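You operate a simulated robot arm through the tools that you are given. There is no shell and no other tool.

Carry out the task below with a simulated robot arm. There is one attempt and no reset: what you move stays moved.

Task
Set the ticket's air pressure, clamp the short profile on the bed and push the ticket's steel bar in flush.
Fine: the ticket lies on the long tray and stays there; set the pressure dial before the push; use the red slide and draw it back; leave the clamp shut.

Only the result counts: the job must be done as asked and must still hold three seconds after the hand-in. Knocking over, shifting, dropping, spilling or breaking anything else fails it.

Robot
A 7-joint arm with a two-finger gripper, fixed in place. Base frame: the origin is at the foot of the arm, x ahead of it, y to its left, z up; the work surface is at about z = 0.84. Units: m, degrees, N and s.
With the tool pointing down near the work surface it reaches from about 0.34 to 0.72 m from the base axis. Its first joint turns from -66.0 to 66.0 degrees. Payload 2.45 kg.
Tool frame: the origin (TCP) lies between the finger pads and is the grasp point; the fingertips stand 0.026 m ahead of it; z points along the fingers, y is the line along which they close. Largest opening 0.096 m; the body of the gripper starts 0.069 m behind the TCP.
Orientation is that of the tool frame in the base frame, as a unit quaternion [x, y, z, w]. With the fingers straight down and closing along the base's y, the tool's x points along the base's -x, its y along +y and its z along -z.

Tools
- The arm moves only by the tool nudge_tool. Its arguments are lists of equal length, an entry for each row: "gripper": the gripper command, from -1 (shut) to 1 (fully open), values between in proportion; "xyz": the shift along the tool's x, y, z in units of 30 mm (1.0 is 30 mm), a list of three; "rot": the turn, a rotation vector about the tool's x, y, z in units of 6 degrees (1.0 is 6 degrees), a list of three. In form: {"gripper": [gripper, ...], "xyz": [[x, y, z], ...], "rot": [[ax, ay, az], ...]}. A call has 1 to 20 rows; each row shifts and turns the commanded pose from where the row before left it, along the tool's axes as they then stand. A call with a number of a shift or a turn outside -1 to 1 is refused whole. Each row takes 0.2 s and may step no farther than 0.05 m and 8.6 degrees from the row before; otherwise, or with a gripper value out of range, the whole call is refused. Where a pose cannot be reached the arm comes as near as it can. A force on the tool above 40 N (or 10 N above the force at the start of the call, whichever is more), or a blocked arm, ends the call early, and 0.2 s more pass. The fingers move at their own pace and stop on an object; they squeeze with about 29 N. The grip force told is the motor's: it shows also when the fingers shut on nothing. Time passes only in rows, and 0.2 s behind the last, so rows that do not move let the fingers close. It gives the time, the measured TCP pose, the force on the tool (base axes), the opening and the grip force at its end, in the units of the frame above (readings bear some noise), with the torque about the TCP (base axes, N m) and any sound that the robot's microphone picked up.
- Cameras (640 x 400 px; columns grow to the right, rows downward): "scene" is fixed at [0.1643, -0.3998, 1.4097]; the picture's right is [0.74, -0.67, 0.00], its down [-0.47, -0.52, -0.72] and it looks along [0.48, 0.53, -0.70] (base axes); focal length 314 px, centre (320, 200). "wrist" rides on the gripper at [0.082, 0.003, -0.098] in the tool frame; the picture's right is [-0.04, 1.00, 0.00], its down [-0.73, -0.03, -0.68] and it looks along [-0.68, -0.03, 0.73] (tool axes); focal length 256 px, centre (320, 200). There is no depth. A picture from a camera that has moved, and an enlarged one, comes with that camera's place and axes in the base frame and with its lens.
- get_image(camera): a new picture of that camera. It takes no simulated time.
- close_up(camera, box): a new picture of the part [left, top, right, bottom] of that camera's present view, enlarged. It takes no simulated time.
- job_done(): hands the job in; it is judged then, once.

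Nothing tells you positions but the pictures and the camera data. Unless the task says otherwise, let go and move clear before handing in.

The tools are called after "Call:" by a JSON object that holds its "method" and its "body". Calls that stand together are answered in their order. nudge_tool: Moves the arm, as the interface text tells. Its arguments: {"type":"object","properties":{"gripper":{"type":"array"},"xyz":{"type":"array"},"rot":{"type":"array"}},"required":["gripper","xyz","rot"]} The other tools are called the same way: get_image (camera) takes a picture; close_up (camera, box) takes an enlarged picture of a part of a camera's view; job_done () hands the job in.

At the start:

```text
t: 0.0
tcp_pos: [0.3829, -0.0959, 1.1525]
orientation: [0.0, 1.0, 0.0, 0.0]
ft_force: [-0.1, -0.7, -0.1]
moment: [0.01, -0.01, -0.02]
finger_gap: 0.096
gripper_force: 0.0
```

scene: 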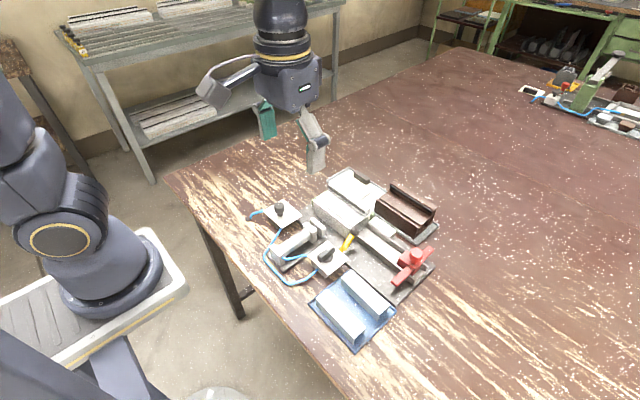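
wrist: 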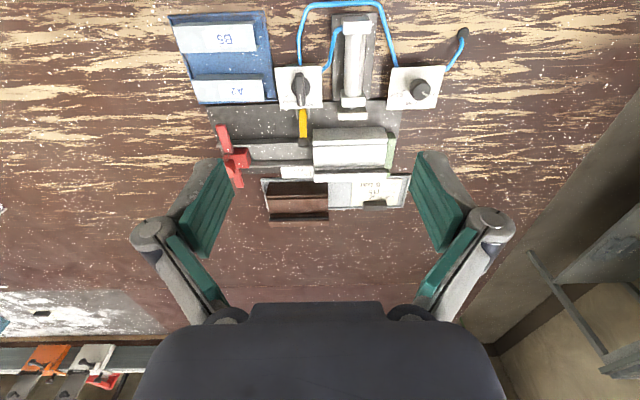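

I see a fixture on the table with two valve plates, a clamp cylinder, a blue tray with two bars or profiles (B5, A2), a long tray with the ticket and a brown part, and a red slide. I'll take close-ups before moving anything.

Call:
{"method": "close_up", "body": {"camera": "scene", "box": [240, 160, 450, 350]}}

Call:
{"method": "close_up", "body": {"camera": "wrist", "box": [150, 0, 480, 240]}}

Call:
{"method": "close_up", "body": {"camera": "wrist", "box": [310, 160, 430, 230]}}

Call:
{"method": "close_up", "body": {"camera": "scene", "box": [310, 160, 440, 250]}}

```text
2.11 times, centred on (345, 255) of scene
camera zoom: at [0.1643, -0.3998, 1.4097], right [0.74, -0.67, 0.0], down [-0.47, -0.52, -0.72], along [0.48, 0.53, -0.7], focal length 661 px, centre (267, 84)
```

zoom: 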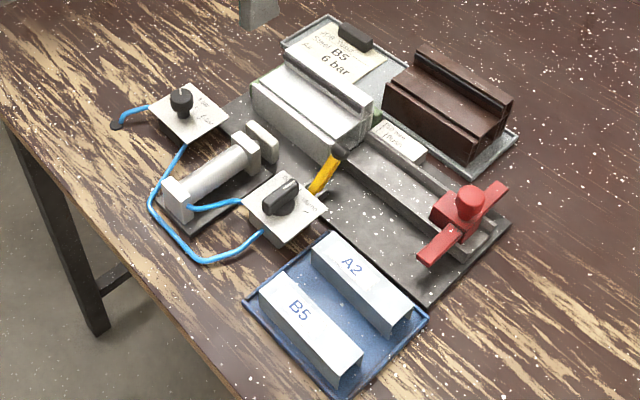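

```text
1.67 times, centred on (315, 120) of wrist
camera zoom: at [0.3013, -0.0931, 1.2513], right [0.04, 1.0, 0.0], down [0.73, -0.03, 0.68], along [0.68, -0.03, -0.73], focal length 427 px, centre (328, 333)
```

zoom: 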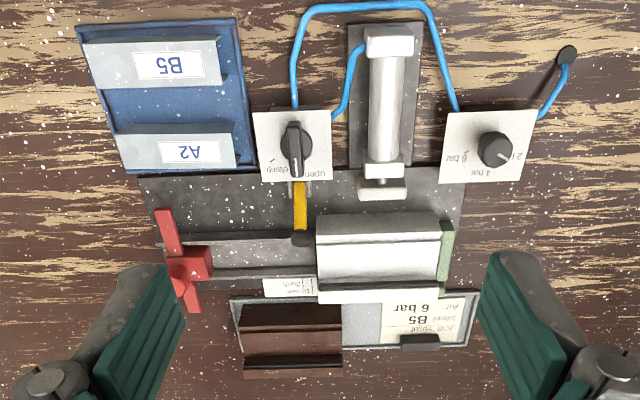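

```text
5.33 times, centred on (370, 195) of wrist
camera zoom: at [0.3013, -0.0931, 1.2513], right [0.04, 1.0, 0.0], down [0.73, -0.03, 0.68], along [0.68, -0.03, -0.73], focal length 1365 px, centre (53, 227)
```

zoom: 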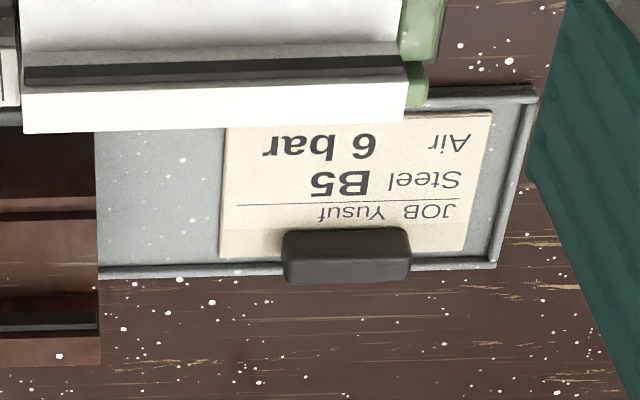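

```text
4.44 times, centred on (375, 205) of scene
camera zoom: at [0.1643, -0.3998, 1.4097], right [0.74, -0.67, 0.0], down [-0.47, -0.52, -0.72], along [0.48, 0.53, -0.7], focal length 1394 px, centre (76, 178)
```

zoom: 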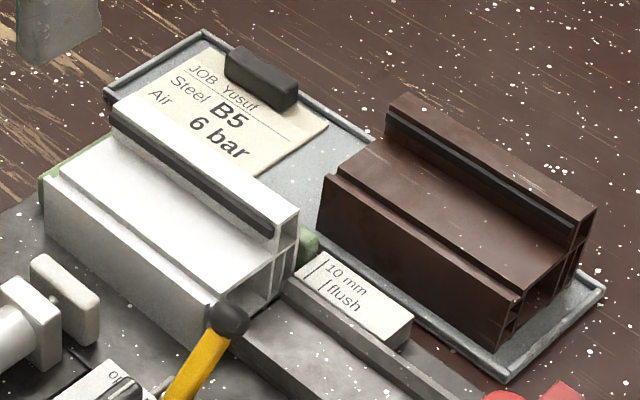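

The ticket reads "Steel B5, Air 6 bar". I'll zoom in on the valve, the dial, the yellow lever, the profiles and the slide.

Call:
{"method": "close_up", "body": {"camera": "wrist", "box": [380, 50, 480, 115]}}

Call:
{"method": "close_up", "body": {"camera": "wrist", "box": [260, 55, 350, 155]}}

Call:
{"method": "close_up", "body": {"camera": "scene", "box": [300, 225, 370, 285]}}

Call:
{"method": "close_up", "body": {"camera": "scene", "box": [350, 215, 450, 300]}}

Call:
{"method": "close_up", "body": {"camera": "scene", "box": [250, 190, 330, 260]}}

Call:
{"method": "close_up", "body": {"camera": "wrist", "box": [205, 100, 405, 230]}}

```text
6.15 times, centred on (430, 82) of wrist
camera zoom: at [0.3013, -0.0931, 1.2513], right [0.04, 1.0, 0.0], down [0.73, -0.03, 0.68], along [0.68, -0.03, -0.73], focal length 1575 px, centre (-357, 923)
```

zoom: 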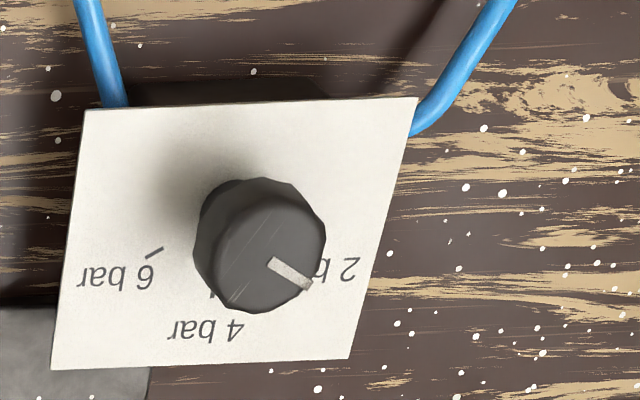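

```text
4.00 times, centred on (305, 105) of wrist
camera zoom: at [0.3013, -0.0931, 1.2513], right [0.04, 1.0, 0.0], down [0.73, -0.03, 0.68], along [0.68, -0.03, -0.73], focal length 1024 px, centre (380, 580)
```

zoom: 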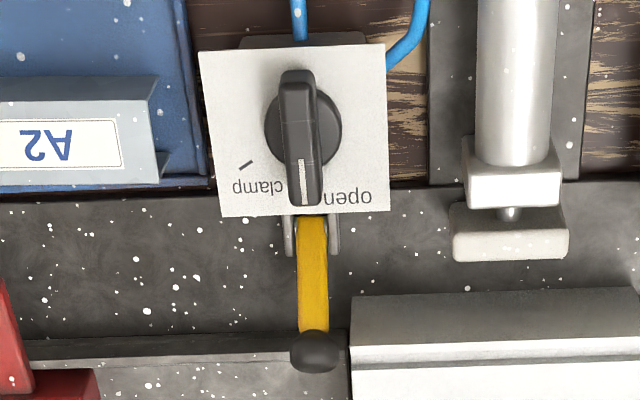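

```text
6.67 times, centred on (335, 255) of scene
camera zoom: at [0.1643, -0.3998, 1.4097], right [0.74, -0.67, 0.0], down [-0.47, -0.52, -0.72], along [0.48, 0.53, -0.7], focal length 2092 px, centre (220, -167)
```

zoom: 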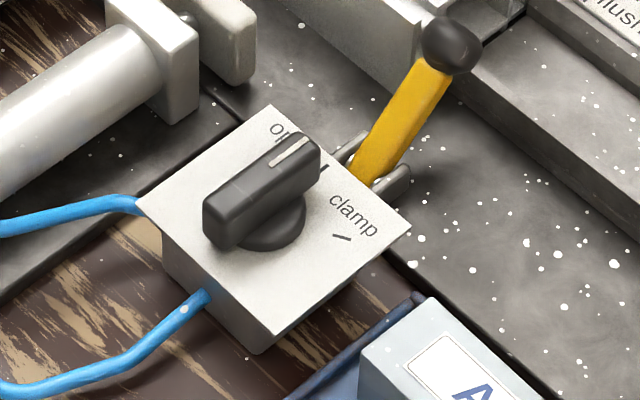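

```text
4.71 times, centred on (400, 258) of scene
camera zoom: at [0.1643, -0.3998, 1.4097], right [0.74, -0.67, 0.0], down [-0.47, -0.52, -0.72], along [0.48, 0.53, -0.7], focal length 1477 px, centre (-56, -71)
```

zoom: 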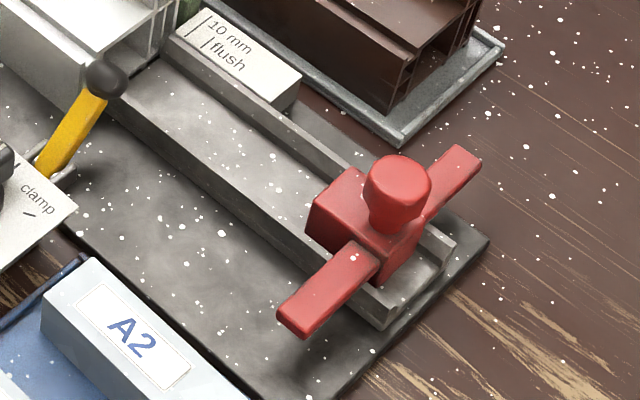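

```text
5.71 times, centred on (290, 225) of scene
camera zoom: at [0.1643, -0.3998, 1.4097], right [0.74, -0.67, 0.0], down [-0.47, -0.52, -0.72], along [0.48, 0.53, -0.7], focal length 1793 px, centre (491, 57)
```

zoom: 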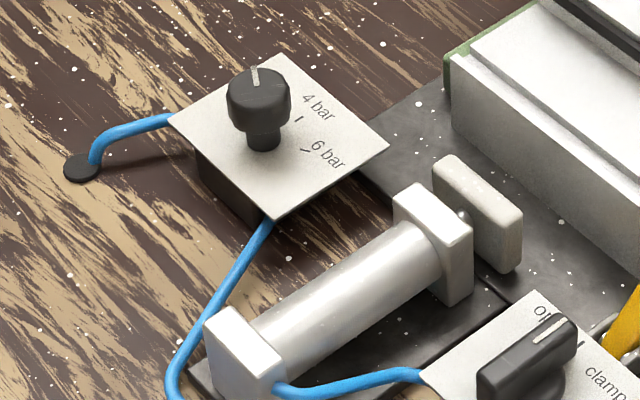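

```text
3.08 times, centred on (305, 165) of wrist
camera zoom: at [0.3013, -0.0931, 1.2513], right [0.04, 1.0, 0.0], down [0.73, -0.03, 0.68], along [0.68, -0.03, -0.73], focal length 788 px, centre (366, 308)
```

zoom: 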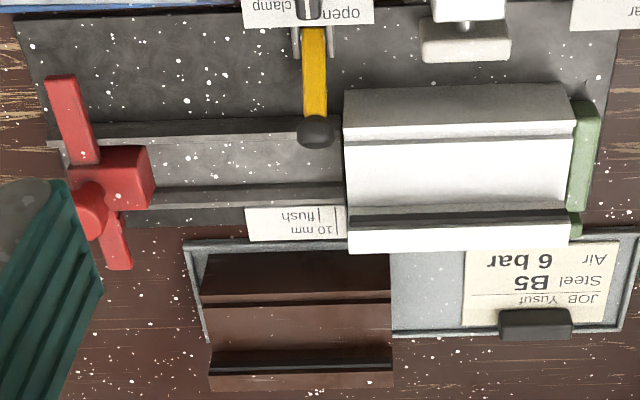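

Current estimates: dial at about (0.436, 0.041), clamp valve to its -y side, white profile on the bed at about x 0.5–0.57 and y -0.115..0.01, blue tray at x 0.35–0.456. I'll move the camera lower for better measurements.

Call:
{"method": "nudge_tool", "body": {"gripper": [1, 1, 1, 1, 1], "xyz": [[0, 0, 1], [0, 0, 1], [0, 0, 1], [0, 0, 1], [0, 0, 0]], "rot": [[0, 0, 0], [0, 0, 0], [0, 0, 0], [0, 0, 0], [0, 0, 0]]}}

Call:
{"method": "get_image", "body": {"camera": "wrist"}}

Call:
{"method": "close_up", "body": {"camera": "wrist", "box": [150, 0, 480, 220]}}

```text
t: 1.2
tcp_pos: [0.3799, -0.0966, 1.0322]
orientation: [-0.001, 1.0, 0.0, 0.001]
ft_force: [-0.8, -0.2, -1.0]
moment: [0.03, 0.02, -0.01]
finger_gap: 0.0962
gripper_force: 0.0
```

```text
taken
camera wrist: at [0.3002, -0.0933, 1.1301], right [0.04, 1.0, 0.0], down [0.73, -0.03, 0.68], along [0.68, -0.03, -0.73], focal length 256 px, centre (320, 200)
```

wrist: 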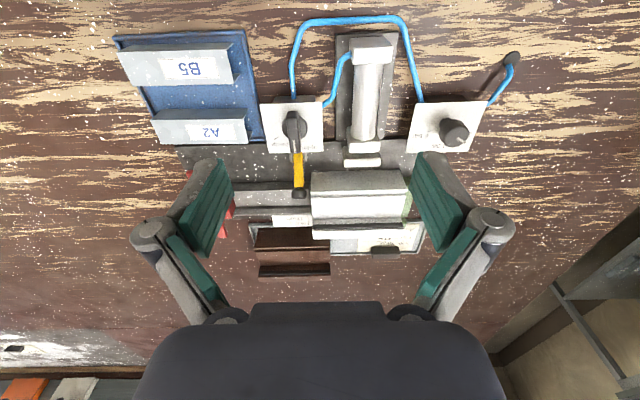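

```text
1.82 times, centred on (315, 110) of wrist
camera zoom: at [0.3002, -0.0933, 1.1301], right [0.04, 1.0, 0.0], down [0.73, -0.03, 0.68], along [0.68, -0.03, -0.73], focal length 465 px, centre (329, 364)
```

zoom: 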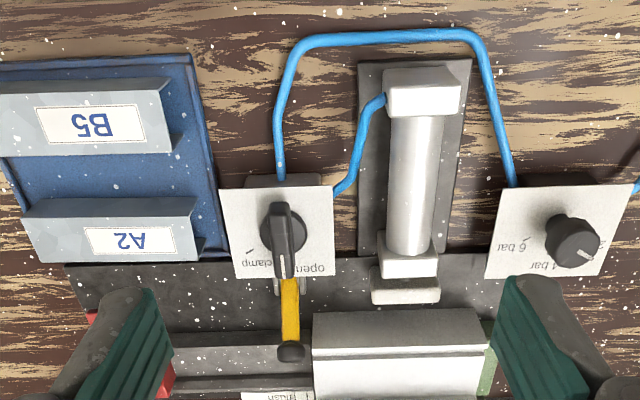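

The lower view shows part of the layout, but the fingers hide the channel. I'll tilt the hand so the wrist camera looks straight down over the bed, which gives cleaner measurements.

Call:
{"method": "nudge_tool", "body": {"gripper": [1, 1, 1, 1, 1, 1, 1, 1, 1, 1, 1, 1, 1], "xyz": [[-1, 0, -1], [-1, 0, -1], [-1, 0, -1], [-0.7, 0, 0], [0, 0, 0], [0, 0, 0], [0, 0, 0], [0, 0, 0], [0, 0, 0], [0, 0, 0], [0, 0, 0], [0, 0, 0], [0, 0, 0]], "rot": [[0, 0, 0], [0, 0, 0], [0, 0, 0], [0, 0, 0], [0, 1, 0], [0, 1, 0], [0, 1, 0], [0, 1, 0], [0, 1, 0], [0, 1, 0], [0, 1, 0], [0, 0.17, 0], [0, 0, 0]]}}

Call:
{"method": "get_image", "body": {"camera": "wrist"}}

Call:
{"method": "get_image", "body": {"camera": "scene"}}

```text
t: 4.0
tcp_pos: [0.4948, -0.0953, 1.1229]
orientation: [0.0, 0.931, 0.0, -0.366]
ft_force: [-0.2, -0.7, 0.4]
moment: [-0.01, 0.01, -0.01]
finger_gap: 0.0961
gripper_force: 0.1
```

```text
taken
camera wrist: at [0.5009, -0.0924, 1.25], right [0.03, 1.0, -0.03], down [1.0, -0.03, 0.0], along [0.0, -0.03, -1.0], focal length 256 px, centre (320, 200)
```

wrist: 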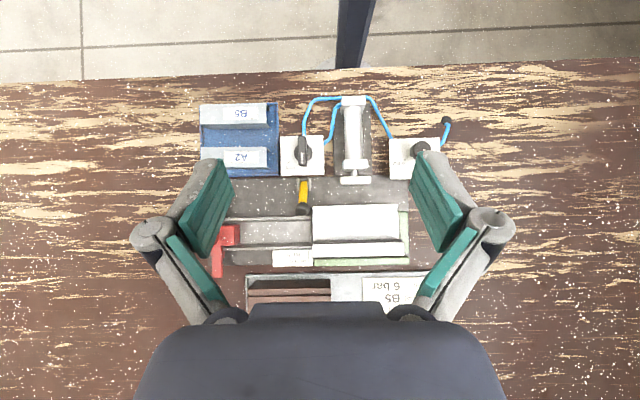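

```text
taken
```

scene: 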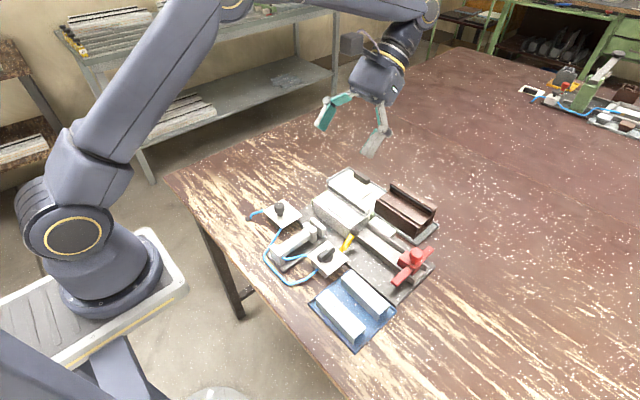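

The camera now looks straight down, so I'll take zoomed close-ups from here.

Call:
{"method": "close_up", "body": {"camera": "wrist", "box": [190, 90, 350, 190]}}

Call:
{"method": "close_up", "body": {"camera": "wrist", "box": [210, 170, 340, 310]}}

Call:
{"method": "close_up", "body": {"camera": "wrist", "box": [290, 90, 450, 190]}}

Call:
{"method": "close_up", "body": {"camera": "wrist", "box": [200, 170, 430, 310]}}

```text
4.00 times, centred on (270, 140) of wrist
camera zoom: at [0.5009, -0.0924, 1.25], right [0.03, 1.0, -0.03], down [1.0, -0.03, 0.0], along [0.0, -0.03, -1.0], focal length 1024 px, centre (520, 440)
```

zoom: 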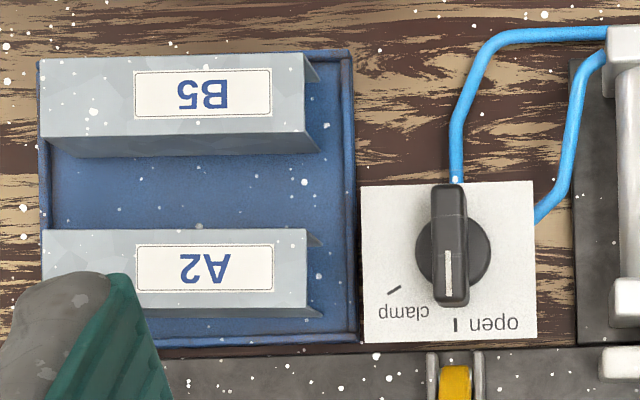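

```text
2.86 times, centred on (275, 240) of wrist
camera zoom: at [0.5009, -0.0924, 1.25], right [0.03, 1.0, -0.03], down [1.0, -0.03, 0.0], along [0.0, -0.03, -1.0], focal length 731 px, centre (449, 86)
```

zoom: 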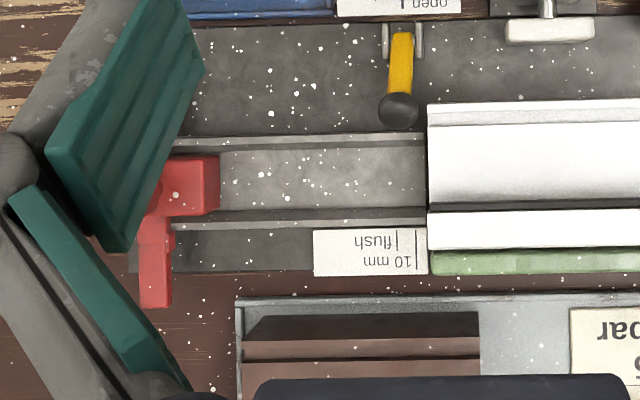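

```text
4.00 times, centred on (370, 140) of wrist
camera zoom: at [0.5009, -0.0924, 1.25], right [0.03, 1.0, -0.03], down [1.0, -0.03, 0.0], along [0.0, -0.03, -1.0], focal length 1024 px, centre (120, 440)
```

zoom: 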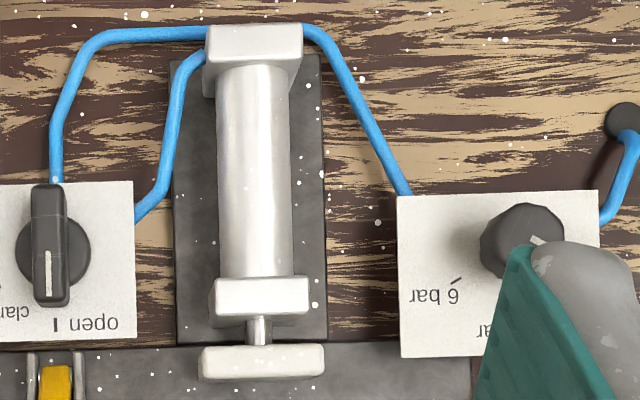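

```text
2.78 times, centred on (315, 240) of wrist
camera zoom: at [0.5009, -0.0924, 1.25], right [0.03, 1.0, -0.03], down [1.0, -0.03, 0.0], along [0.0, -0.03, -1.0], focal length 712 px, centre (334, 89)
```

zoom: 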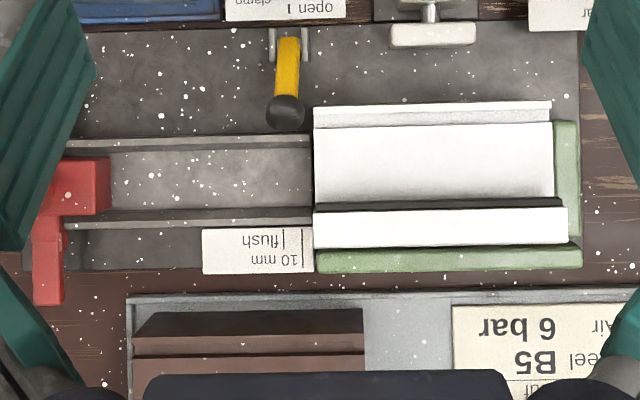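

The straight-down view puts the white profile at about 0.125 m long, with its -y end at y ≈ -0.116. The bed channel runs at x ≈ 0.536–0.567 and the slide front is near y ≈ -0.223. Next I'll turn the hand so the camera looks along +y and inspect the channel, the profile's chamber and the slide.

Call:
{"method": "nudge_tool", "body": {"gripper": [1, 1, 1, 1, 1, 1, 1, 1, 1, 1, 1, 1, 1, 1, 1, 1], "xyz": [[0, 0, 0], [0, 0, 0], [0, 0, 0], [0, 0, 0], [0, 0, 0], [0, 0, 0], [0, 0, 0], [0, 0, 0], [-0.26, -0.976, 0.68], [-0.26, -0.976, 0.68], [-0.26, -0.976, 0.68], [-0.26, -0.976, 0.68], [-0.26, -0.976, 0.68], [-0.26, -0.976, 0.68], [-0.26, -0.976, 0.68], [0, 0, 0]], "rot": [[0, -1, 0], [0, -1, 0], [0, -1, 0], [0, -1, 0], [0, -1, 0], [0, -1, 0], [0, -1, 0], [0, -0.17, 0], [0, 0, 0], [0, 0, 0], [0, 0, 0], [0, 0, 0], [0, 0, 0], [0, 0, 0], [0, 0, 0], [0, 0, 0]]}}

Call:
{"method": "nudge_tool", "body": {"gripper": [1, 1, 1, 1, 1, 1, 1, 1, 1, 1, 1, 1, 1, 1, 1, 1], "xyz": [[0, 0, 0], [0, 0, 0], [0, 0, 0], [0, 0, 0], [0, 0, 0], [0, 0, 0], [0, 0, 0], [0, 0, 0], [0, 0, 0], [0, 0, 0], [0, 0, 0], [0, 0, 0], [0, 0, 0], [0, 0, 0], [0, 0, 0], [0, 0, 0]], "rot": [[0, 0, -1], [0, 0, -1], [0, 0, -1], [0, 0, -1], [0, 0, -1], [0, 0, -1], [0, 0, -1], [0, 0, -1], [0, 0, -1], [0, 0, -1], [0, 0, -1], [0, 0, -1], [0, 0, -1], [0, 0, -1], [0, 0, -1], [0, 0, 0]]}}

Call:
{"method": "get_image", "body": {"camera": "wrist"}}

Call:
{"method": "get_image", "body": {"camera": "scene"}}

```text
t: 7.4
tcp_pos: [0.549, -0.301, 0.9775]
orientation: [-0.001, 1.0, 0.001, 0.0]
ft_force: [0.4, -0.5, -0.2]
moment: [0.01, 0.02, -0.02]
finger_gap: 0.0961
gripper_force: 0.2
```

```text
t: 10.8
tcp_pos: [0.5479, -0.3015, 0.9806]
orientation: [0.708, -0.706, 0.0, 0.0]
ft_force: [-0.5, 0.5, 0.3]
moment: [0.01, -0.03, 0.01]
finger_gap: 0.0962
gripper_force: 0.0
```

```text
taken
camera wrist: at [0.5455, -0.3832, 1.0785], right [-1.0, 0.04, 0.0], down [0.03, 0.73, 0.68], along [0.03, 0.68, -0.73], focal length 256 px, centre (320, 200)
```

wrist: 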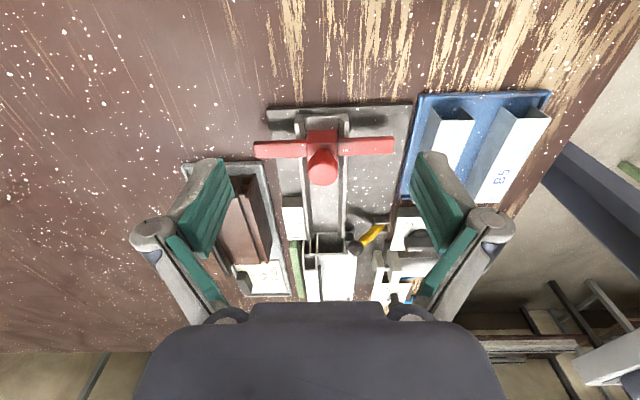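

```text
taken
```

scene: 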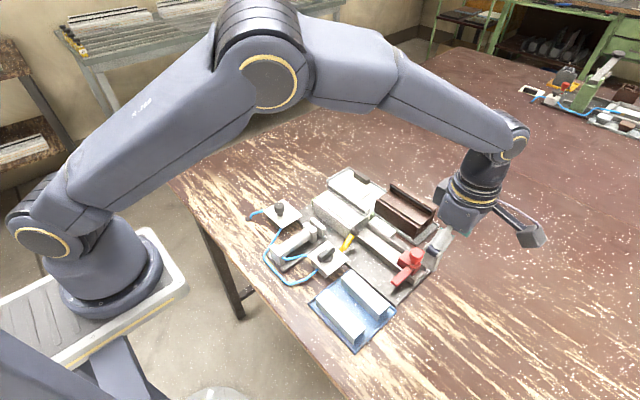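

Call:
{"method": "close_up", "body": {"camera": "wrist", "box": [240, 95, 420, 215]}}

Call:
{"method": "close_up", "body": {"camera": "wrist", "box": [270, 190, 410, 290]}}

Call:
{"method": "close_up", "body": {"camera": "wrist", "box": [390, 80, 560, 210]}}

Call:
{"method": "close_up", "body": {"camera": "wrist", "box": [180, 150, 310, 310]}}

```text
3.33 times, centred on (330, 155) of wrist
camera zoom: at [0.5455, -0.3832, 1.0785], right [-1.0, 0.04, 0.0], down [0.03, 0.73, 0.68], along [0.03, 0.68, -0.73], focal length 853 px, centre (287, 350)
```

zoom: 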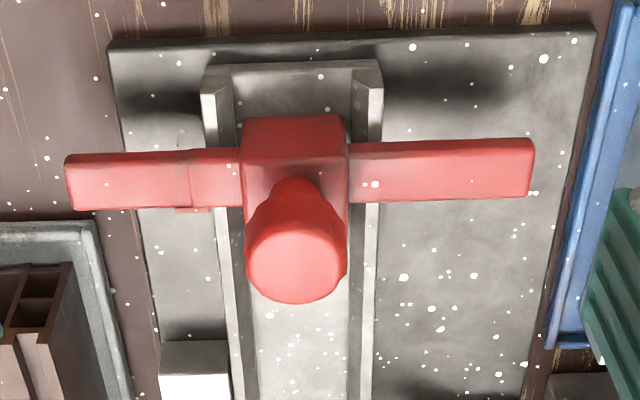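

```text
4.00 times, centred on (340, 240) of wrist
camera zoom: at [0.5455, -0.3832, 1.0785], right [-1.0, 0.04, 0.0], down [0.03, 0.73, 0.68], along [0.03, 0.68, -0.73], focal length 1024 px, centre (240, 40)
```

zoom: 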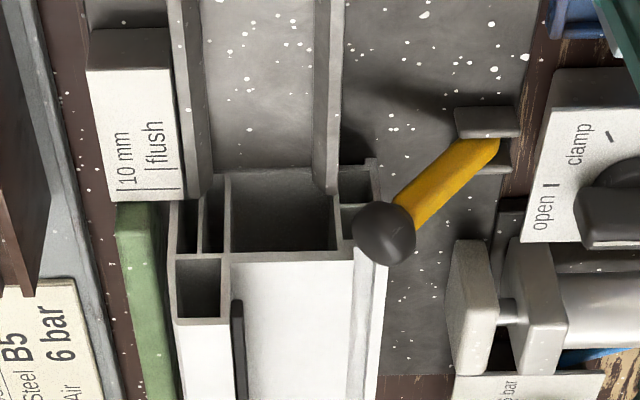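

```text
3.08 times, centred on (475, 145) of wrist
camera zoom: at [0.5455, -0.3832, 1.0785], right [-1.0, 0.04, 0.0], down [0.03, 0.73, 0.68], along [0.03, 0.68, -0.73], focal length 788 px, centre (-157, 369)
```

zoom: 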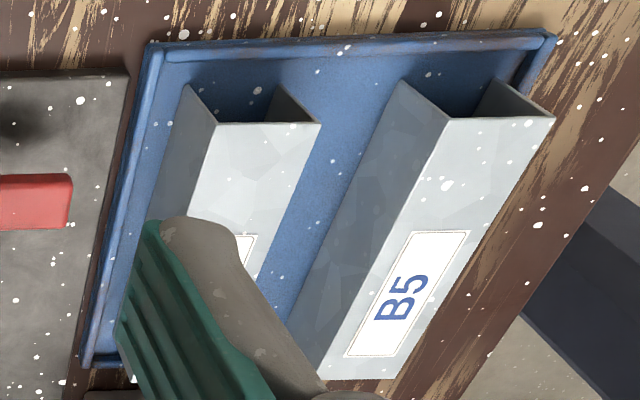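

```text
2.50 times, centred on (245, 230) of wrist
camera zoom: at [0.5455, -0.3832, 1.0785], right [-1.0, 0.04, 0.0], down [0.03, 0.73, 0.68], along [0.03, 0.68, -0.73], focal length 640 px, centre (508, 125)
```

zoom: 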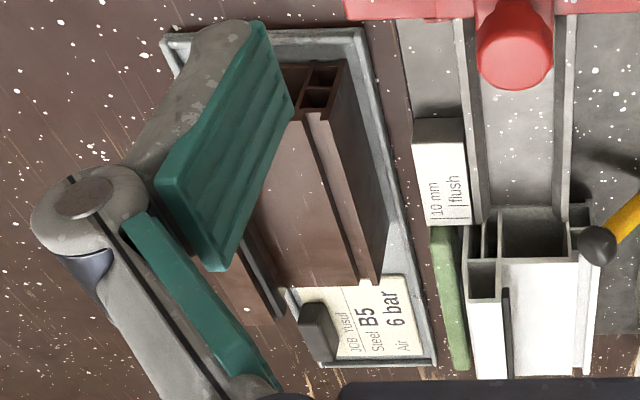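

The profile's chamber sits slightly toward -x of the channel, so clamping should push it back against the green fence. The dial needs about 120° clockwise, from 2 bar at azimuth +60° to 6 bar at -60°. The valve needs about 60° clockwise, from open at 0° to clamp at -60°. I'll go over the dial first with the hand pre-turned to -60°.

Call:
{"method": "nudge_tool", "body": {"gripper": [1, 1, 1, 1, 1, 1, 1, 1, 1, 1, 1, 1, 0.25, 0.25, 0.25, 0.25, 0.25, 0.25], "xyz": [[-0.95, 0.311, 0], [-0.95, 0.311, 0], [-0.95, 0.311, 0], [-0.95, 0.311, 0], [-0.95, 0.311, 0], [-0.95, 0.311, 0], [-0.95, 0.311, 0], [-0.95, 0.311, 0], [-0.95, 0.311, 0], [-0.95, 0.311, 0], [-0.95, 0.311, 0], [-0.95, 0.311, 0], [0, 0, 0], [0, 0, 0], [0, 0, 0], [0, 0, 0], [0, 0, 0], [0, 0, 0]], "rot": [[0, 0, 0], [0, 0, 0], [0, 0, 0], [0, 0, 0], [0, 0, 0], [0, 0, 0], [0, 0, 0], [0, 0, 0], [0, 0, 0], [0, 0, 0], [0, 0, 0], [0, 0, 0], [0, 0, 1], [0, 0, 1], [0, 0, 1], [0, 0, 1], [0, 0, 1], [0, 0, 0]]}}

Call:
{"method": "get_image", "body": {"camera": "wrist"}}

Call:
{"method": "close_up", "body": {"camera": "wrist", "box": [240, 130, 400, 270]}}

Call:
{"method": "close_up", "body": {"camera": "scene", "box": [220, 120, 360, 280]}}

```text
t: 14.6
tcp_pos: [0.4372, 0.0418, 0.9802]
orientation: [-0.5, 0.866, 0.0, 0.0]
ft_force: [-0.1, -0.4, 0.5]
moment: [0.0, 0.01, 0.02]
finger_gap: 0.0602
gripper_force: 0.1
```

```text
taken
camera wrist: at [0.3933, -0.0286, 1.0783], right [-0.84, 0.53, 0.0], down [0.39, 0.62, 0.68], along [0.36, 0.57, -0.73], focal length 256 px, centre (320, 200)
```

wrist: 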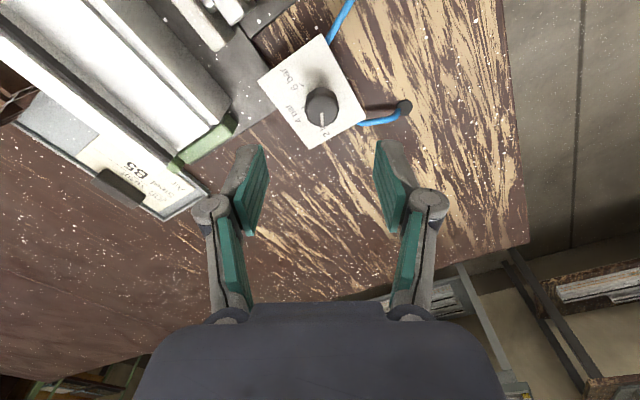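

```text
2.86 times, centred on (320, 200) of wrist
camera zoom: at [0.3933, -0.0286, 1.0783], right [-0.84, 0.53, 0.0], down [0.39, 0.62, 0.68], along [0.36, 0.57, -0.73], focal length 731 px, centre (320, 200)
```

zoom: 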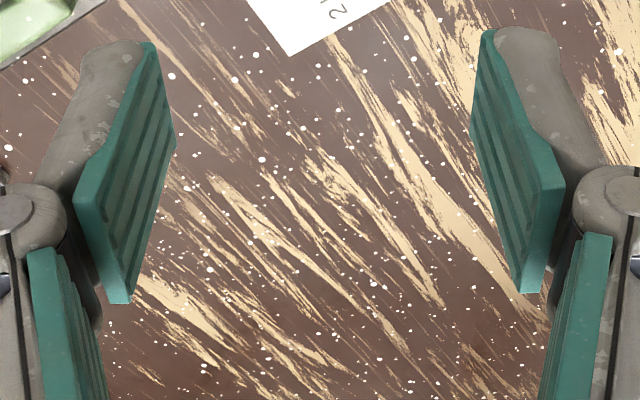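

```text
2.50 times, centred on (290, 200) of scene
camera zoom: at [0.1643, -0.3998, 1.4097], right [0.74, -0.67, 0.0], down [-0.47, -0.52, -0.72], along [0.48, 0.53, -0.7], focal length 784 px, centre (395, 200)
```

zoom: 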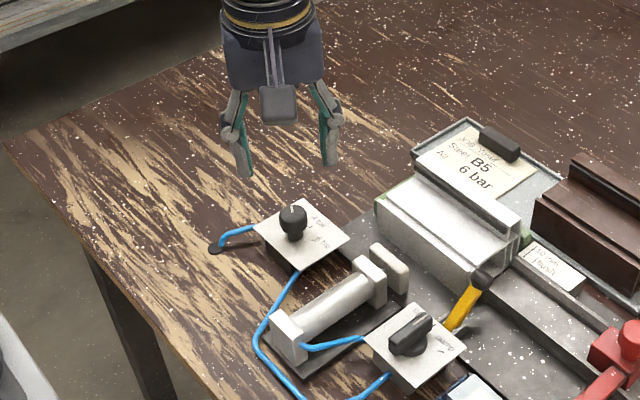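

The hand is over the dial at TCP (0.437, 0.042). I'll zoom on the knob to check how well it is centred.

Call:
{"method": "close_up", "body": {"camera": "wrist", "box": [250, 30, 410, 150]}}

```text
3.33 times, centred on (330, 90) of wrist
camera zoom: at [0.3933, -0.0286, 1.0783], right [-0.84, 0.53, 0.0], down [0.39, 0.62, 0.68], along [0.36, 0.57, -0.73], focal length 853 px, centre (287, 567)
```

zoom: 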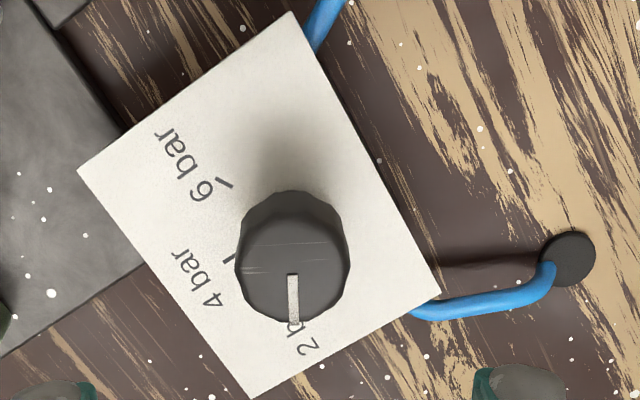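

The knob centre comes out at about (0.435, 0.040), so I only need a small correction. I'll descend so the fingertips straddle the cap above the plate, then close.

Call:
{"method": "nudge_tool", "body": {"gripper": [0.25, 0.25, 0.25, 0.25, 0.25], "xyz": [[0.08, 0.02, 0.8], [0, 0, 0.8], [0, 0, 0.7], [0, 0, 0.34], [0, 0, 0]], "rot": [[0, 0, 0], [0, 0, 0], [0, 0, 0], [0, 0, 0], [0, 0, 0]]}}

Call:
{"method": "get_image", "body": {"camera": "wrist"}}

Call:
{"method": "close_up", "body": {"camera": "scene", "box": [230, 150, 350, 250]}}

```text
t: 15.8
tcp_pos: [0.4329, 0.0405, 0.9017]
orientation: [-0.5, 0.866, 0.0, 0.0]
ft_force: [-0.6, -0.7, 0.1]
moment: [0.03, 0.01, -0.03]
finger_gap: 0.0601
gripper_force: 0.0
```

```text
taken
camera wrist: at [0.3903, -0.0295, 1.0], right [-0.85, 0.53, 0.0], down [0.39, 0.62, 0.68], along [0.36, 0.57, -0.73], focal length 256 px, centre (320, 200)
```

wrist: 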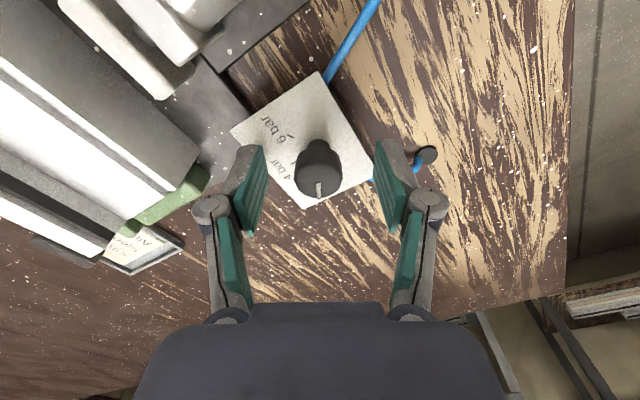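

```text
4.00 times, centred on (290, 200) of scene
camera zoom: at [0.1643, -0.3998, 1.4097], right [0.74, -0.67, 0.0], down [-0.47, -0.52, -0.72], along [0.48, 0.53, -0.7], focal length 1255 px, centre (440, 200)
```

zoom: 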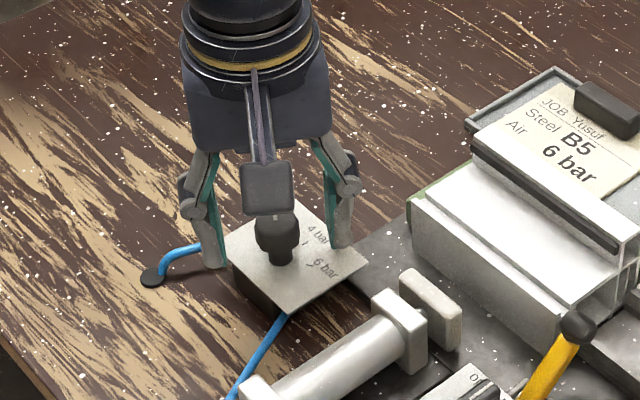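

The knob is centred between the pads, so I'll close on it.

Call:
{"method": "nudge_tool", "body": {"gripper": [-1, -1, -1, -1, -1], "xyz": [[0, 0, 0], [0, 0, 0], [0, 0, 0], [0, 0, 0], [0, 0, 0]], "rot": [[0, 0, 0], [0, 0, 0], [0, 0, 0], [0, 0, 0], [0, 0, 0]]}}

Call:
{"method": "get_image", "body": {"camera": "wrist"}}

```text
t: 17.0
tcp_pos: [0.4357, 0.0399, 0.9021]
orientation: [-0.5, 0.866, 0.0, 0.0]
ft_force: [7.3, -4.8, -6.1]
moment: [-0.07, -0.17, -0.03]
finger_gap: 0.0248
gripper_force: 45.0
```

```text
taken
camera wrist: at [0.3909, -0.0299, 1.0002], right [-0.85, 0.53, 0.0], down [0.39, 0.62, 0.68], along [0.36, 0.57, -0.73], focal length 256 px, centre (320, 200)
```

wrist: 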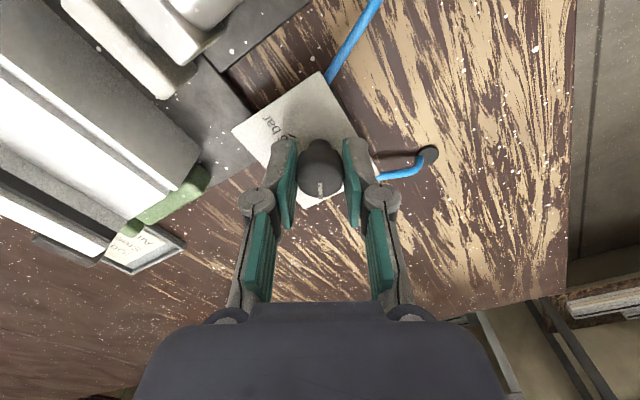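

The knob is gripped (gap 0.025) with a small side load. I'll relieve that slightly and start turning clockwise (+tool z), checking partway.

Call:
{"method": "nudge_tool", "body": {"gripper": [-1, -1, -1, -1, -1, -1], "xyz": [[0, -0.04, 0], [0, 0, 0], [0, 0, 0], [0, 0, 0], [0, 0, 0], [0, 0, 0]], "rot": [[0, 0, 0], [0, 0, 1], [0, 0, 1], [0, 0, 1], [0, 0, 1], [0, 0, 1]]}}

Call:
{"method": "close_up", "body": {"camera": "wrist", "box": [240, 80, 400, 220]}}

Call:
{"method": "close_up", "body": {"camera": "scene", "box": [250, 180, 320, 240]}}

```text
t: 18.3
tcp_pos: [0.4347, 0.0416, 0.9031]
orientation: [-0.304, 0.953, 0.001, 0.0]
ft_force: [-4.7, 0.7, 9.6]
moment: [0.11, -0.08, -0.04]
finger_gap: 0.0247
gripper_force: 45.7
stopped in row 6: the force on the tool passed its limit at 40 N (the readings are from after the stop); the commanded pose is now the measured one
```

```text
2.86 times, centred on (320, 150) of wrist
camera zoom: at [0.3664, -0.0055, 1.0001], right [-0.55, 0.84, 0.0], down [0.61, 0.4, 0.68], along [0.57, 0.37, -0.73], focal length 731 px, centre (320, 343)
```

zoom: 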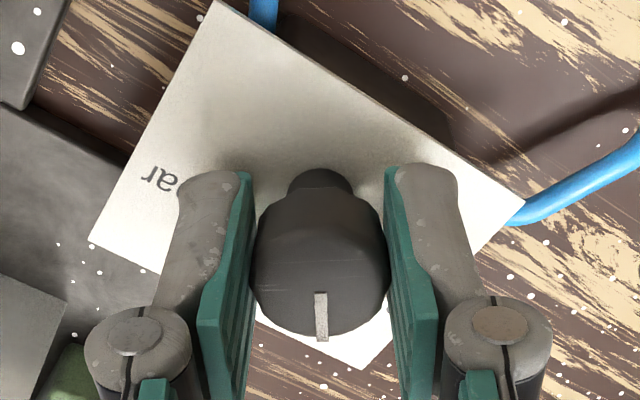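

```text
6.67 times, centred on (285, 210) of scene
camera zoom: at [0.1641, -0.3998, 1.4097], right [0.74, -0.67, 0.0], down [-0.47, -0.52, -0.72], along [0.48, 0.53, -0.7], focal length 2092 px, centre (553, 133)
```

zoom: 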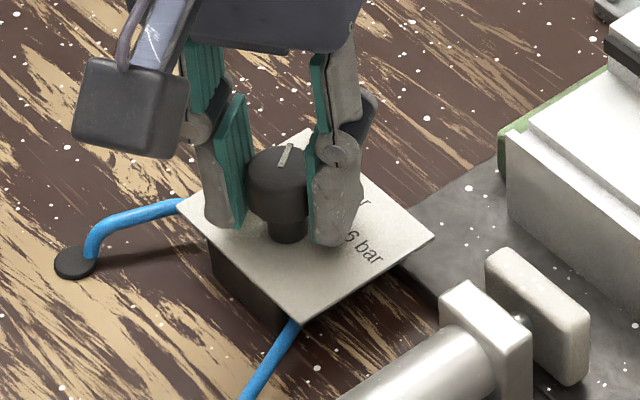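

The knob is turning with the hand (about 25° so far). The stop looks like side load from a small centring error, and the commanded pose has reset, so I'll carry on in short batches.

Call:
{"method": "nudge_tool", "body": {"gripper": [-1, -1, -1], "xyz": [[0, 0, 0], [0, 0, 0], [0, 0, 0]], "rot": [[0, 0, 0.7], [0, 0, 0.7], [0, 0, 0.7]]}}

Call:
{"method": "close_up", "body": {"camera": "scene", "box": [250, 180, 320, 240]}}

```text
t: 19.1
tcp_pos: [0.4348, 0.0398, 0.9018]
orientation: [-0.198, 0.98, 0.001, 0.0]
ft_force: [-3.9, -1.5, 17.5]
moment: [-0.19, 0.41, 0.03]
finger_gap: 0.0248
gripper_force: 44.5
```

```text
6.67 times, centred on (285, 210) of scene
camera zoom: at [0.164, -0.3999, 1.4097], right [0.74, -0.67, 0.0], down [-0.47, -0.52, -0.72], along [0.48, 0.53, -0.7], focal length 2092 px, centre (553, 133)
```

zoom: 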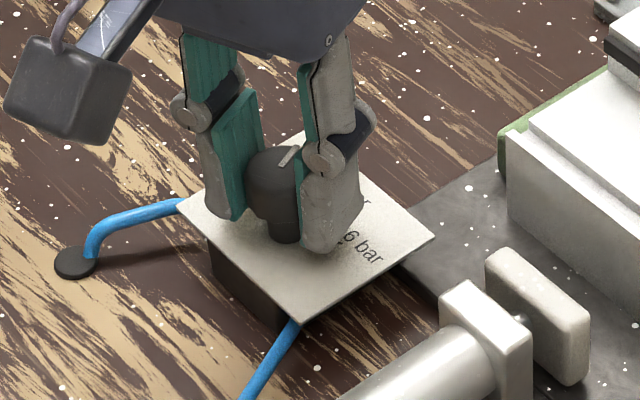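

The yaw is now about -23° and the knob is following. There is an upward load of about 17 N on the tool, so I'll ease the hand up slightly and continue.

Call:
{"method": "nudge_tool", "body": {"gripper": [-1, -1, -1], "xyz": [[0, 0, -0.06], [0, 0, 0], [0, 0, 0]], "rot": [[0, 0, 0], [0, 0, 0.7], [0, 0, 0.7]]}}

```text
t: 19.7
tcp_pos: [0.4354, 0.0396, 0.9018]
orientation: [-0.168, 0.986, 0.0, -0.001]
ft_force: [4.8, 0.0, -6.3]
moment: [-0.08, 0.1, 0.03]
finger_gap: 0.0251
gripper_force: 45.1
stopped in row 3: the force on the tool passed its limit at 43 N (the readings are from after the stop); the commanded pose is now the measured one
```

The turn stopped again. I'll open slightly to release the load, let the hand re-centre and look.

Call:
{"method": "nudge_tool", "body": {"gripper": [-0.2, -0.2, -0.2], "xyz": [[0, 0, 0], [0, 0, 0], [0, 0, 0]], "rot": [[0, 0, 0], [0, 0, 0], [0, 0, 0]]}}

Call:
{"method": "close_up", "body": {"camera": "wrist", "box": [240, 80, 400, 220]}}

Call:
{"method": "close_up", "body": {"camera": "scene", "box": [250, 180, 320, 240]}}

```text
t: 20.5
tcp_pos: [0.4349, 0.0399, 0.9023]
orientation: [-0.168, 0.986, 0.0, -0.001]
ft_force: [-0.3, 0.3, -0.3]
moment: [-0.01, 0.0, 0.03]
finger_gap: 0.0383
gripper_force: 0.0
```

```text
2.86 times, centred on (320, 150) of wrist
camera zoom: at [0.3562, 0.0154, 1.0005], right [-0.29, 0.96, 0.0], down [0.7, 0.21, 0.68], along [0.65, 0.2, -0.74], focal length 731 px, centre (320, 343)
```

zoom: 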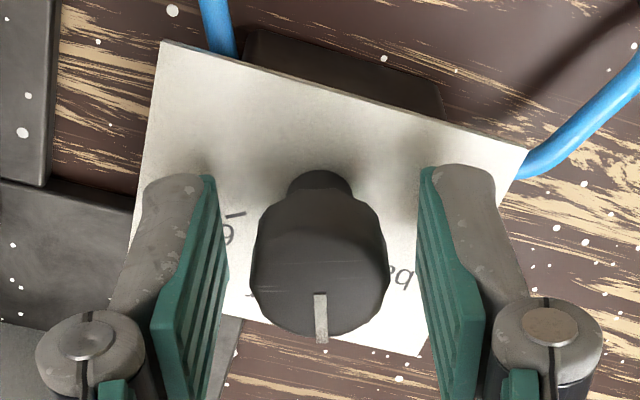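

```text
6.67 times, centred on (285, 210) of scene
camera zoom: at [0.1643, -0.3998, 1.4097], right [0.74, -0.67, 0.0], down [-0.47, -0.52, -0.72], along [0.48, 0.53, -0.7], focal length 2092 px, centre (553, 133)
```

zoom: 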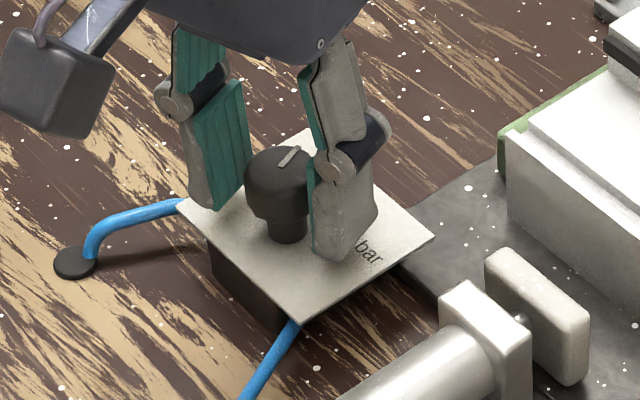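

The knob is well centred, and the load was probably vertical or side load through the full-force grip. I'll re-grip with a lighter command just under the knob's diameter and turn more slowly.

Call:
{"method": "nudge_tool", "body": {"gripper": [-0.5, -0.5, -0.5, -0.5], "xyz": [[0, 0, 0], [0, 0, 0], [0, 0, 0], [0, 0, 0]], "rot": [[0, 0, 0], [0, 0, 0], [0, 0, 0], [0, 0, 0]]}}

```text
t: 21.5
tcp_pos: [0.4345, 0.0398, 0.9015]
orientation: [-0.167, 0.986, 0.0, -0.001]
ft_force: [0.0, -2.0, 0.6]
moment: [-0.06, 0.04, 0.0]
finger_gap: 0.025
gripper_force: 45.0
```

Call:
{"method": "nudge_tool", "body": {"gripper": [-0.5, -0.5, -0.5, -0.5, -0.5], "xyz": [[0, 0, 0], [0, 0, 0], [0, 0, 0], [0, 0, 0], [0, 0, 0]], "rot": [[0, 0, 0.4], [0, 0, 0.4], [0, 0, 0.4], [0, 0, 0.4], [0, 0, 0.4]]}}

Call:
{"method": "close_up", "body": {"camera": "wrist", "box": [240, 80, 400, 220]}}

```text
t: 22.7
tcp_pos: [0.4332, 0.0402, 0.9026]
orientation: [-0.063, 0.998, 0.001, 0.001]
ft_force: [1.2, -1.0, -2.2]
moment: [0.0, -0.04, -0.02]
finger_gap: 0.0254
gripper_force: 26.0
```

```text
2.86 times, centred on (320, 150) of wrist
camera zoom: at [0.3528, 0.0323, 1.0006], right [-0.09, 1.0, 0.0], down [0.73, 0.06, 0.68], along [0.67, 0.06, -0.74], focal length 731 px, centre (320, 343)
```

zoom: 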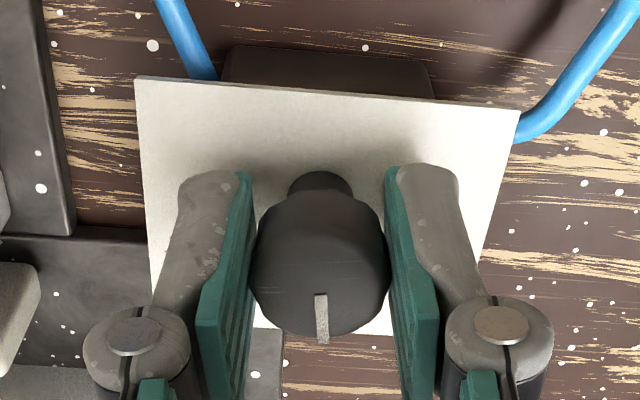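

The slower turn works with low force (yaw about -7°). I'll continue the same way.

Call:
{"method": "nudge_tool", "body": {"gripper": [-0.5, -0.5, -0.5, -0.5, -0.5, -0.5, -0.5, -0.5, -0.5, -0.5], "xyz": [[0, 0, 0], [0, 0, 0], [0, 0, 0], [0, 0, 0], [0, 0, 0], [0, 0, 0], [0, 0, 0], [0, 0, 0], [0, 0, 0], [0, 0, 0]], "rot": [[0, 0, 0.4], [0, 0, 0.4], [0, 0, 0.4], [0, 0, 0.4], [0, 0, 0.4], [0, 0, 0.4], [0, 0, 0.4], [0, 0, 0.4], [0, 0, 0.4], [0, 0, 0.4]]}}

Call:
{"method": "close_up", "body": {"camera": "wrist", "box": [240, 80, 400, 220]}}

```text
t: 24.9
tcp_pos: [0.4344, 0.0411, 0.9029]
orientation: [0.147, 0.989, 0.0, -0.001]
ft_force: [-0.3, 1.8, 0.6]
moment: [0.08, 0.0, 0.06]
finger_gap: 0.0255
gripper_force: 1.0
```

```text
2.86 times, centred on (320, 150) of wrist
camera zoom: at [0.3571, 0.0662, 1.0007], right [0.33, 0.94, 0.0], down [0.69, -0.24, 0.68], along [0.64, -0.22, -0.74], focal length 731 px, centre (320, 343)
```

zoom: 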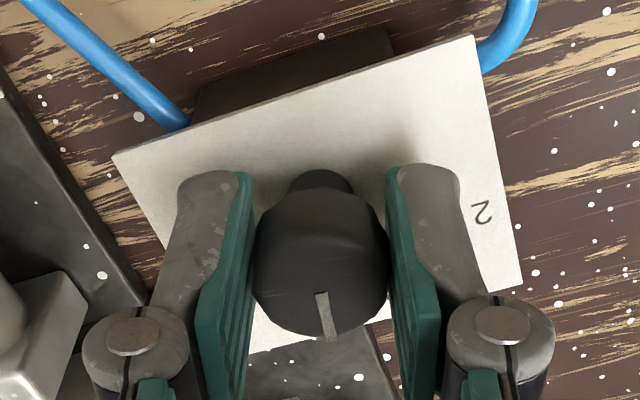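

The pointer lags a little because the grip loosened. I'll tighten it and continue slowly.

Call:
{"method": "nudge_tool", "body": {"gripper": [-0.55, -0.55, -0.55, -0.55, -0.55, -0.55, -0.55, -0.55], "xyz": [[0, 0, 0], [0, 0, 0], [0, 0, 0], [0, 0, 0], [0, 0, 0], [0, 0, 0], [0, 0, 0], [0, 0, 0]], "rot": [[0, 0, 0], [0, 0, 0.4], [0, 0, 0.4], [0, 0, 0.4], [0, 0, 0.4], [0, 0, 0.4], [0, 0, 0.4], [0, 0, 0.4]]}}

Call:
{"method": "close_up", "body": {"camera": "wrist", "box": [240, 80, 400, 220]}}

```text
t: 26.7
tcp_pos: [0.4353, 0.04, 0.903]
orientation: [0.289, 0.957, 0.0, -0.001]
ft_force: [-3.0, 3.1, 12.8]
moment: [-0.11, -0.34, 0.01]
finger_gap: 0.025
gripper_force: 44.4
```

```text
2.86 times, centred on (320, 150) of wrist
camera zoom: at [0.3682, 0.0876, 1.0006], right [0.59, 0.81, 0.0], down [0.6, -0.43, 0.68], along [0.55, -0.4, -0.73], focal length 731 px, centre (320, 343)
```

zoom: 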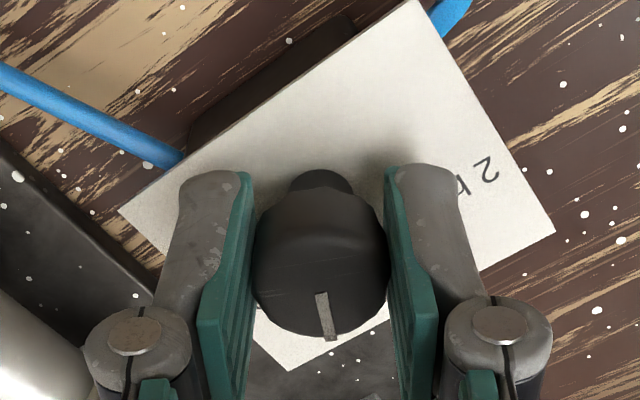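

The yaw is +33.6° with the pointer lagging about 9°. I'll continue.

Call:
{"method": "nudge_tool", "body": {"gripper": [-0.55, -0.55, -0.55, -0.55, -0.55, -0.55, -0.55], "xyz": [[0, 0, 0], [0, 0, 0], [0, 0, 0], [0, 0, 0], [0, 0, 0], [0, 0, 0], [0, 0, 0]], "rot": [[0, 0, 0.4], [0, 0, 0.4], [0, 0, 0.4], [0, 0, 0.4], [0, 0, 0.4], [0, 0, 0.4], [0, 0, 0.4]]}}

Call:
{"method": "close_up", "body": {"camera": "wrist", "box": [240, 80, 400, 220]}}

Call:
{"method": "close_up", "body": {"camera": "scene", "box": [250, 180, 320, 240]}}

```text
t: 28.3
tcp_pos: [0.4339, 0.0408, 0.9029]
orientation: [0.426, 0.905, 0.0, -0.001]
ft_force: [5.5, 10.6, 12.6]
moment: [1.03, 0.59, -0.02]
finger_gap: 0.0249
gripper_force: 44.9
```

```text
2.86 times, centred on (320, 150) of wrist
camera zoom: at [0.3849, 0.1048, 1.0006], right [0.8, 0.61, 0.0], down [0.44, -0.58, 0.68], along [0.41, -0.54, -0.73], focal length 731 px, centre (320, 343)
```

zoom: 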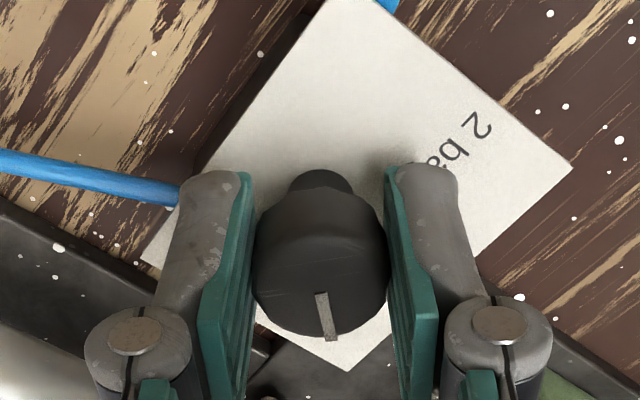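

```text
6.67 times, centred on (285, 210) of scene
camera zoom: at [0.1643, -0.3996, 1.4098], right [0.74, -0.67, 0.0], down [-0.47, -0.52, -0.72], along [0.48, 0.53, -0.7], focal length 2092 px, centre (553, 133)
```

zoom: 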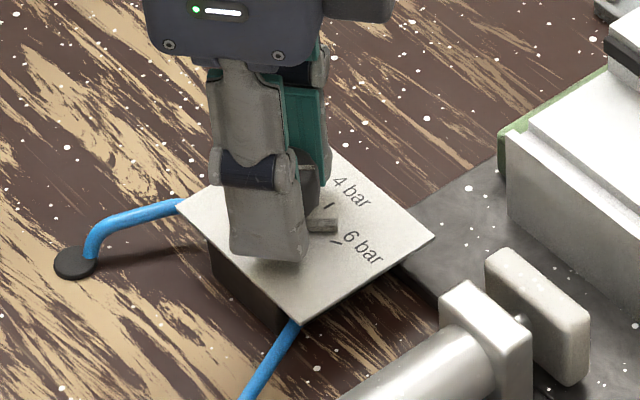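

I'll relieve the load by opening briefly and re-gripping, then finish the last 19° or so.

Call:
{"method": "nudge_tool", "body": {"gripper": [-0.3, -0.3, -0.55, -0.55, -0.55, -0.55, -0.55, -0.55], "xyz": [[0, 0, 0], [0, 0, 0], [0, 0, 0], [0, 0, 0], [0, 0, 0], [0, 0, 0], [0, 0, 0], [0, 0, 0]], "rot": [[0, 0, 0], [0, 0, 0], [0, 0, 0], [0, 0, 0], [0, 0, 0.4], [0, 0, 0.4], [0, 0, 0.4], [0, 0, 0.4]]}}

Call:
{"method": "close_up", "body": {"camera": "wrist", "box": [240, 80, 400, 220]}}

```text
t: 30.1
tcp_pos: [0.4337, 0.0402, 0.9025]
orientation: [0.499, 0.866, 0.0, -0.001]
ft_force: [6.1, 12.0, -1.2]
moment: [-0.12, -0.45, -0.02]
finger_gap: 0.025
gripper_force: 44.6
```

```text
2.86 times, centred on (320, 150) of wrist
camera zoom: at [0.3966, 0.1121, 1.0003], right [0.88, 0.47, 0.0], down [0.34, -0.65, 0.68], along [0.32, -0.6, -0.74], focal length 731 px, centre (320, 343)
```

zoom: 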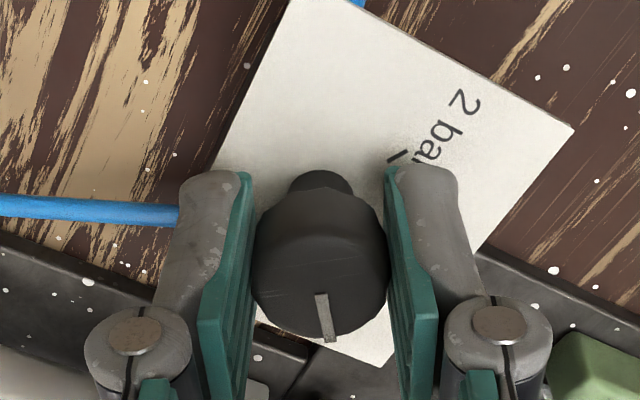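

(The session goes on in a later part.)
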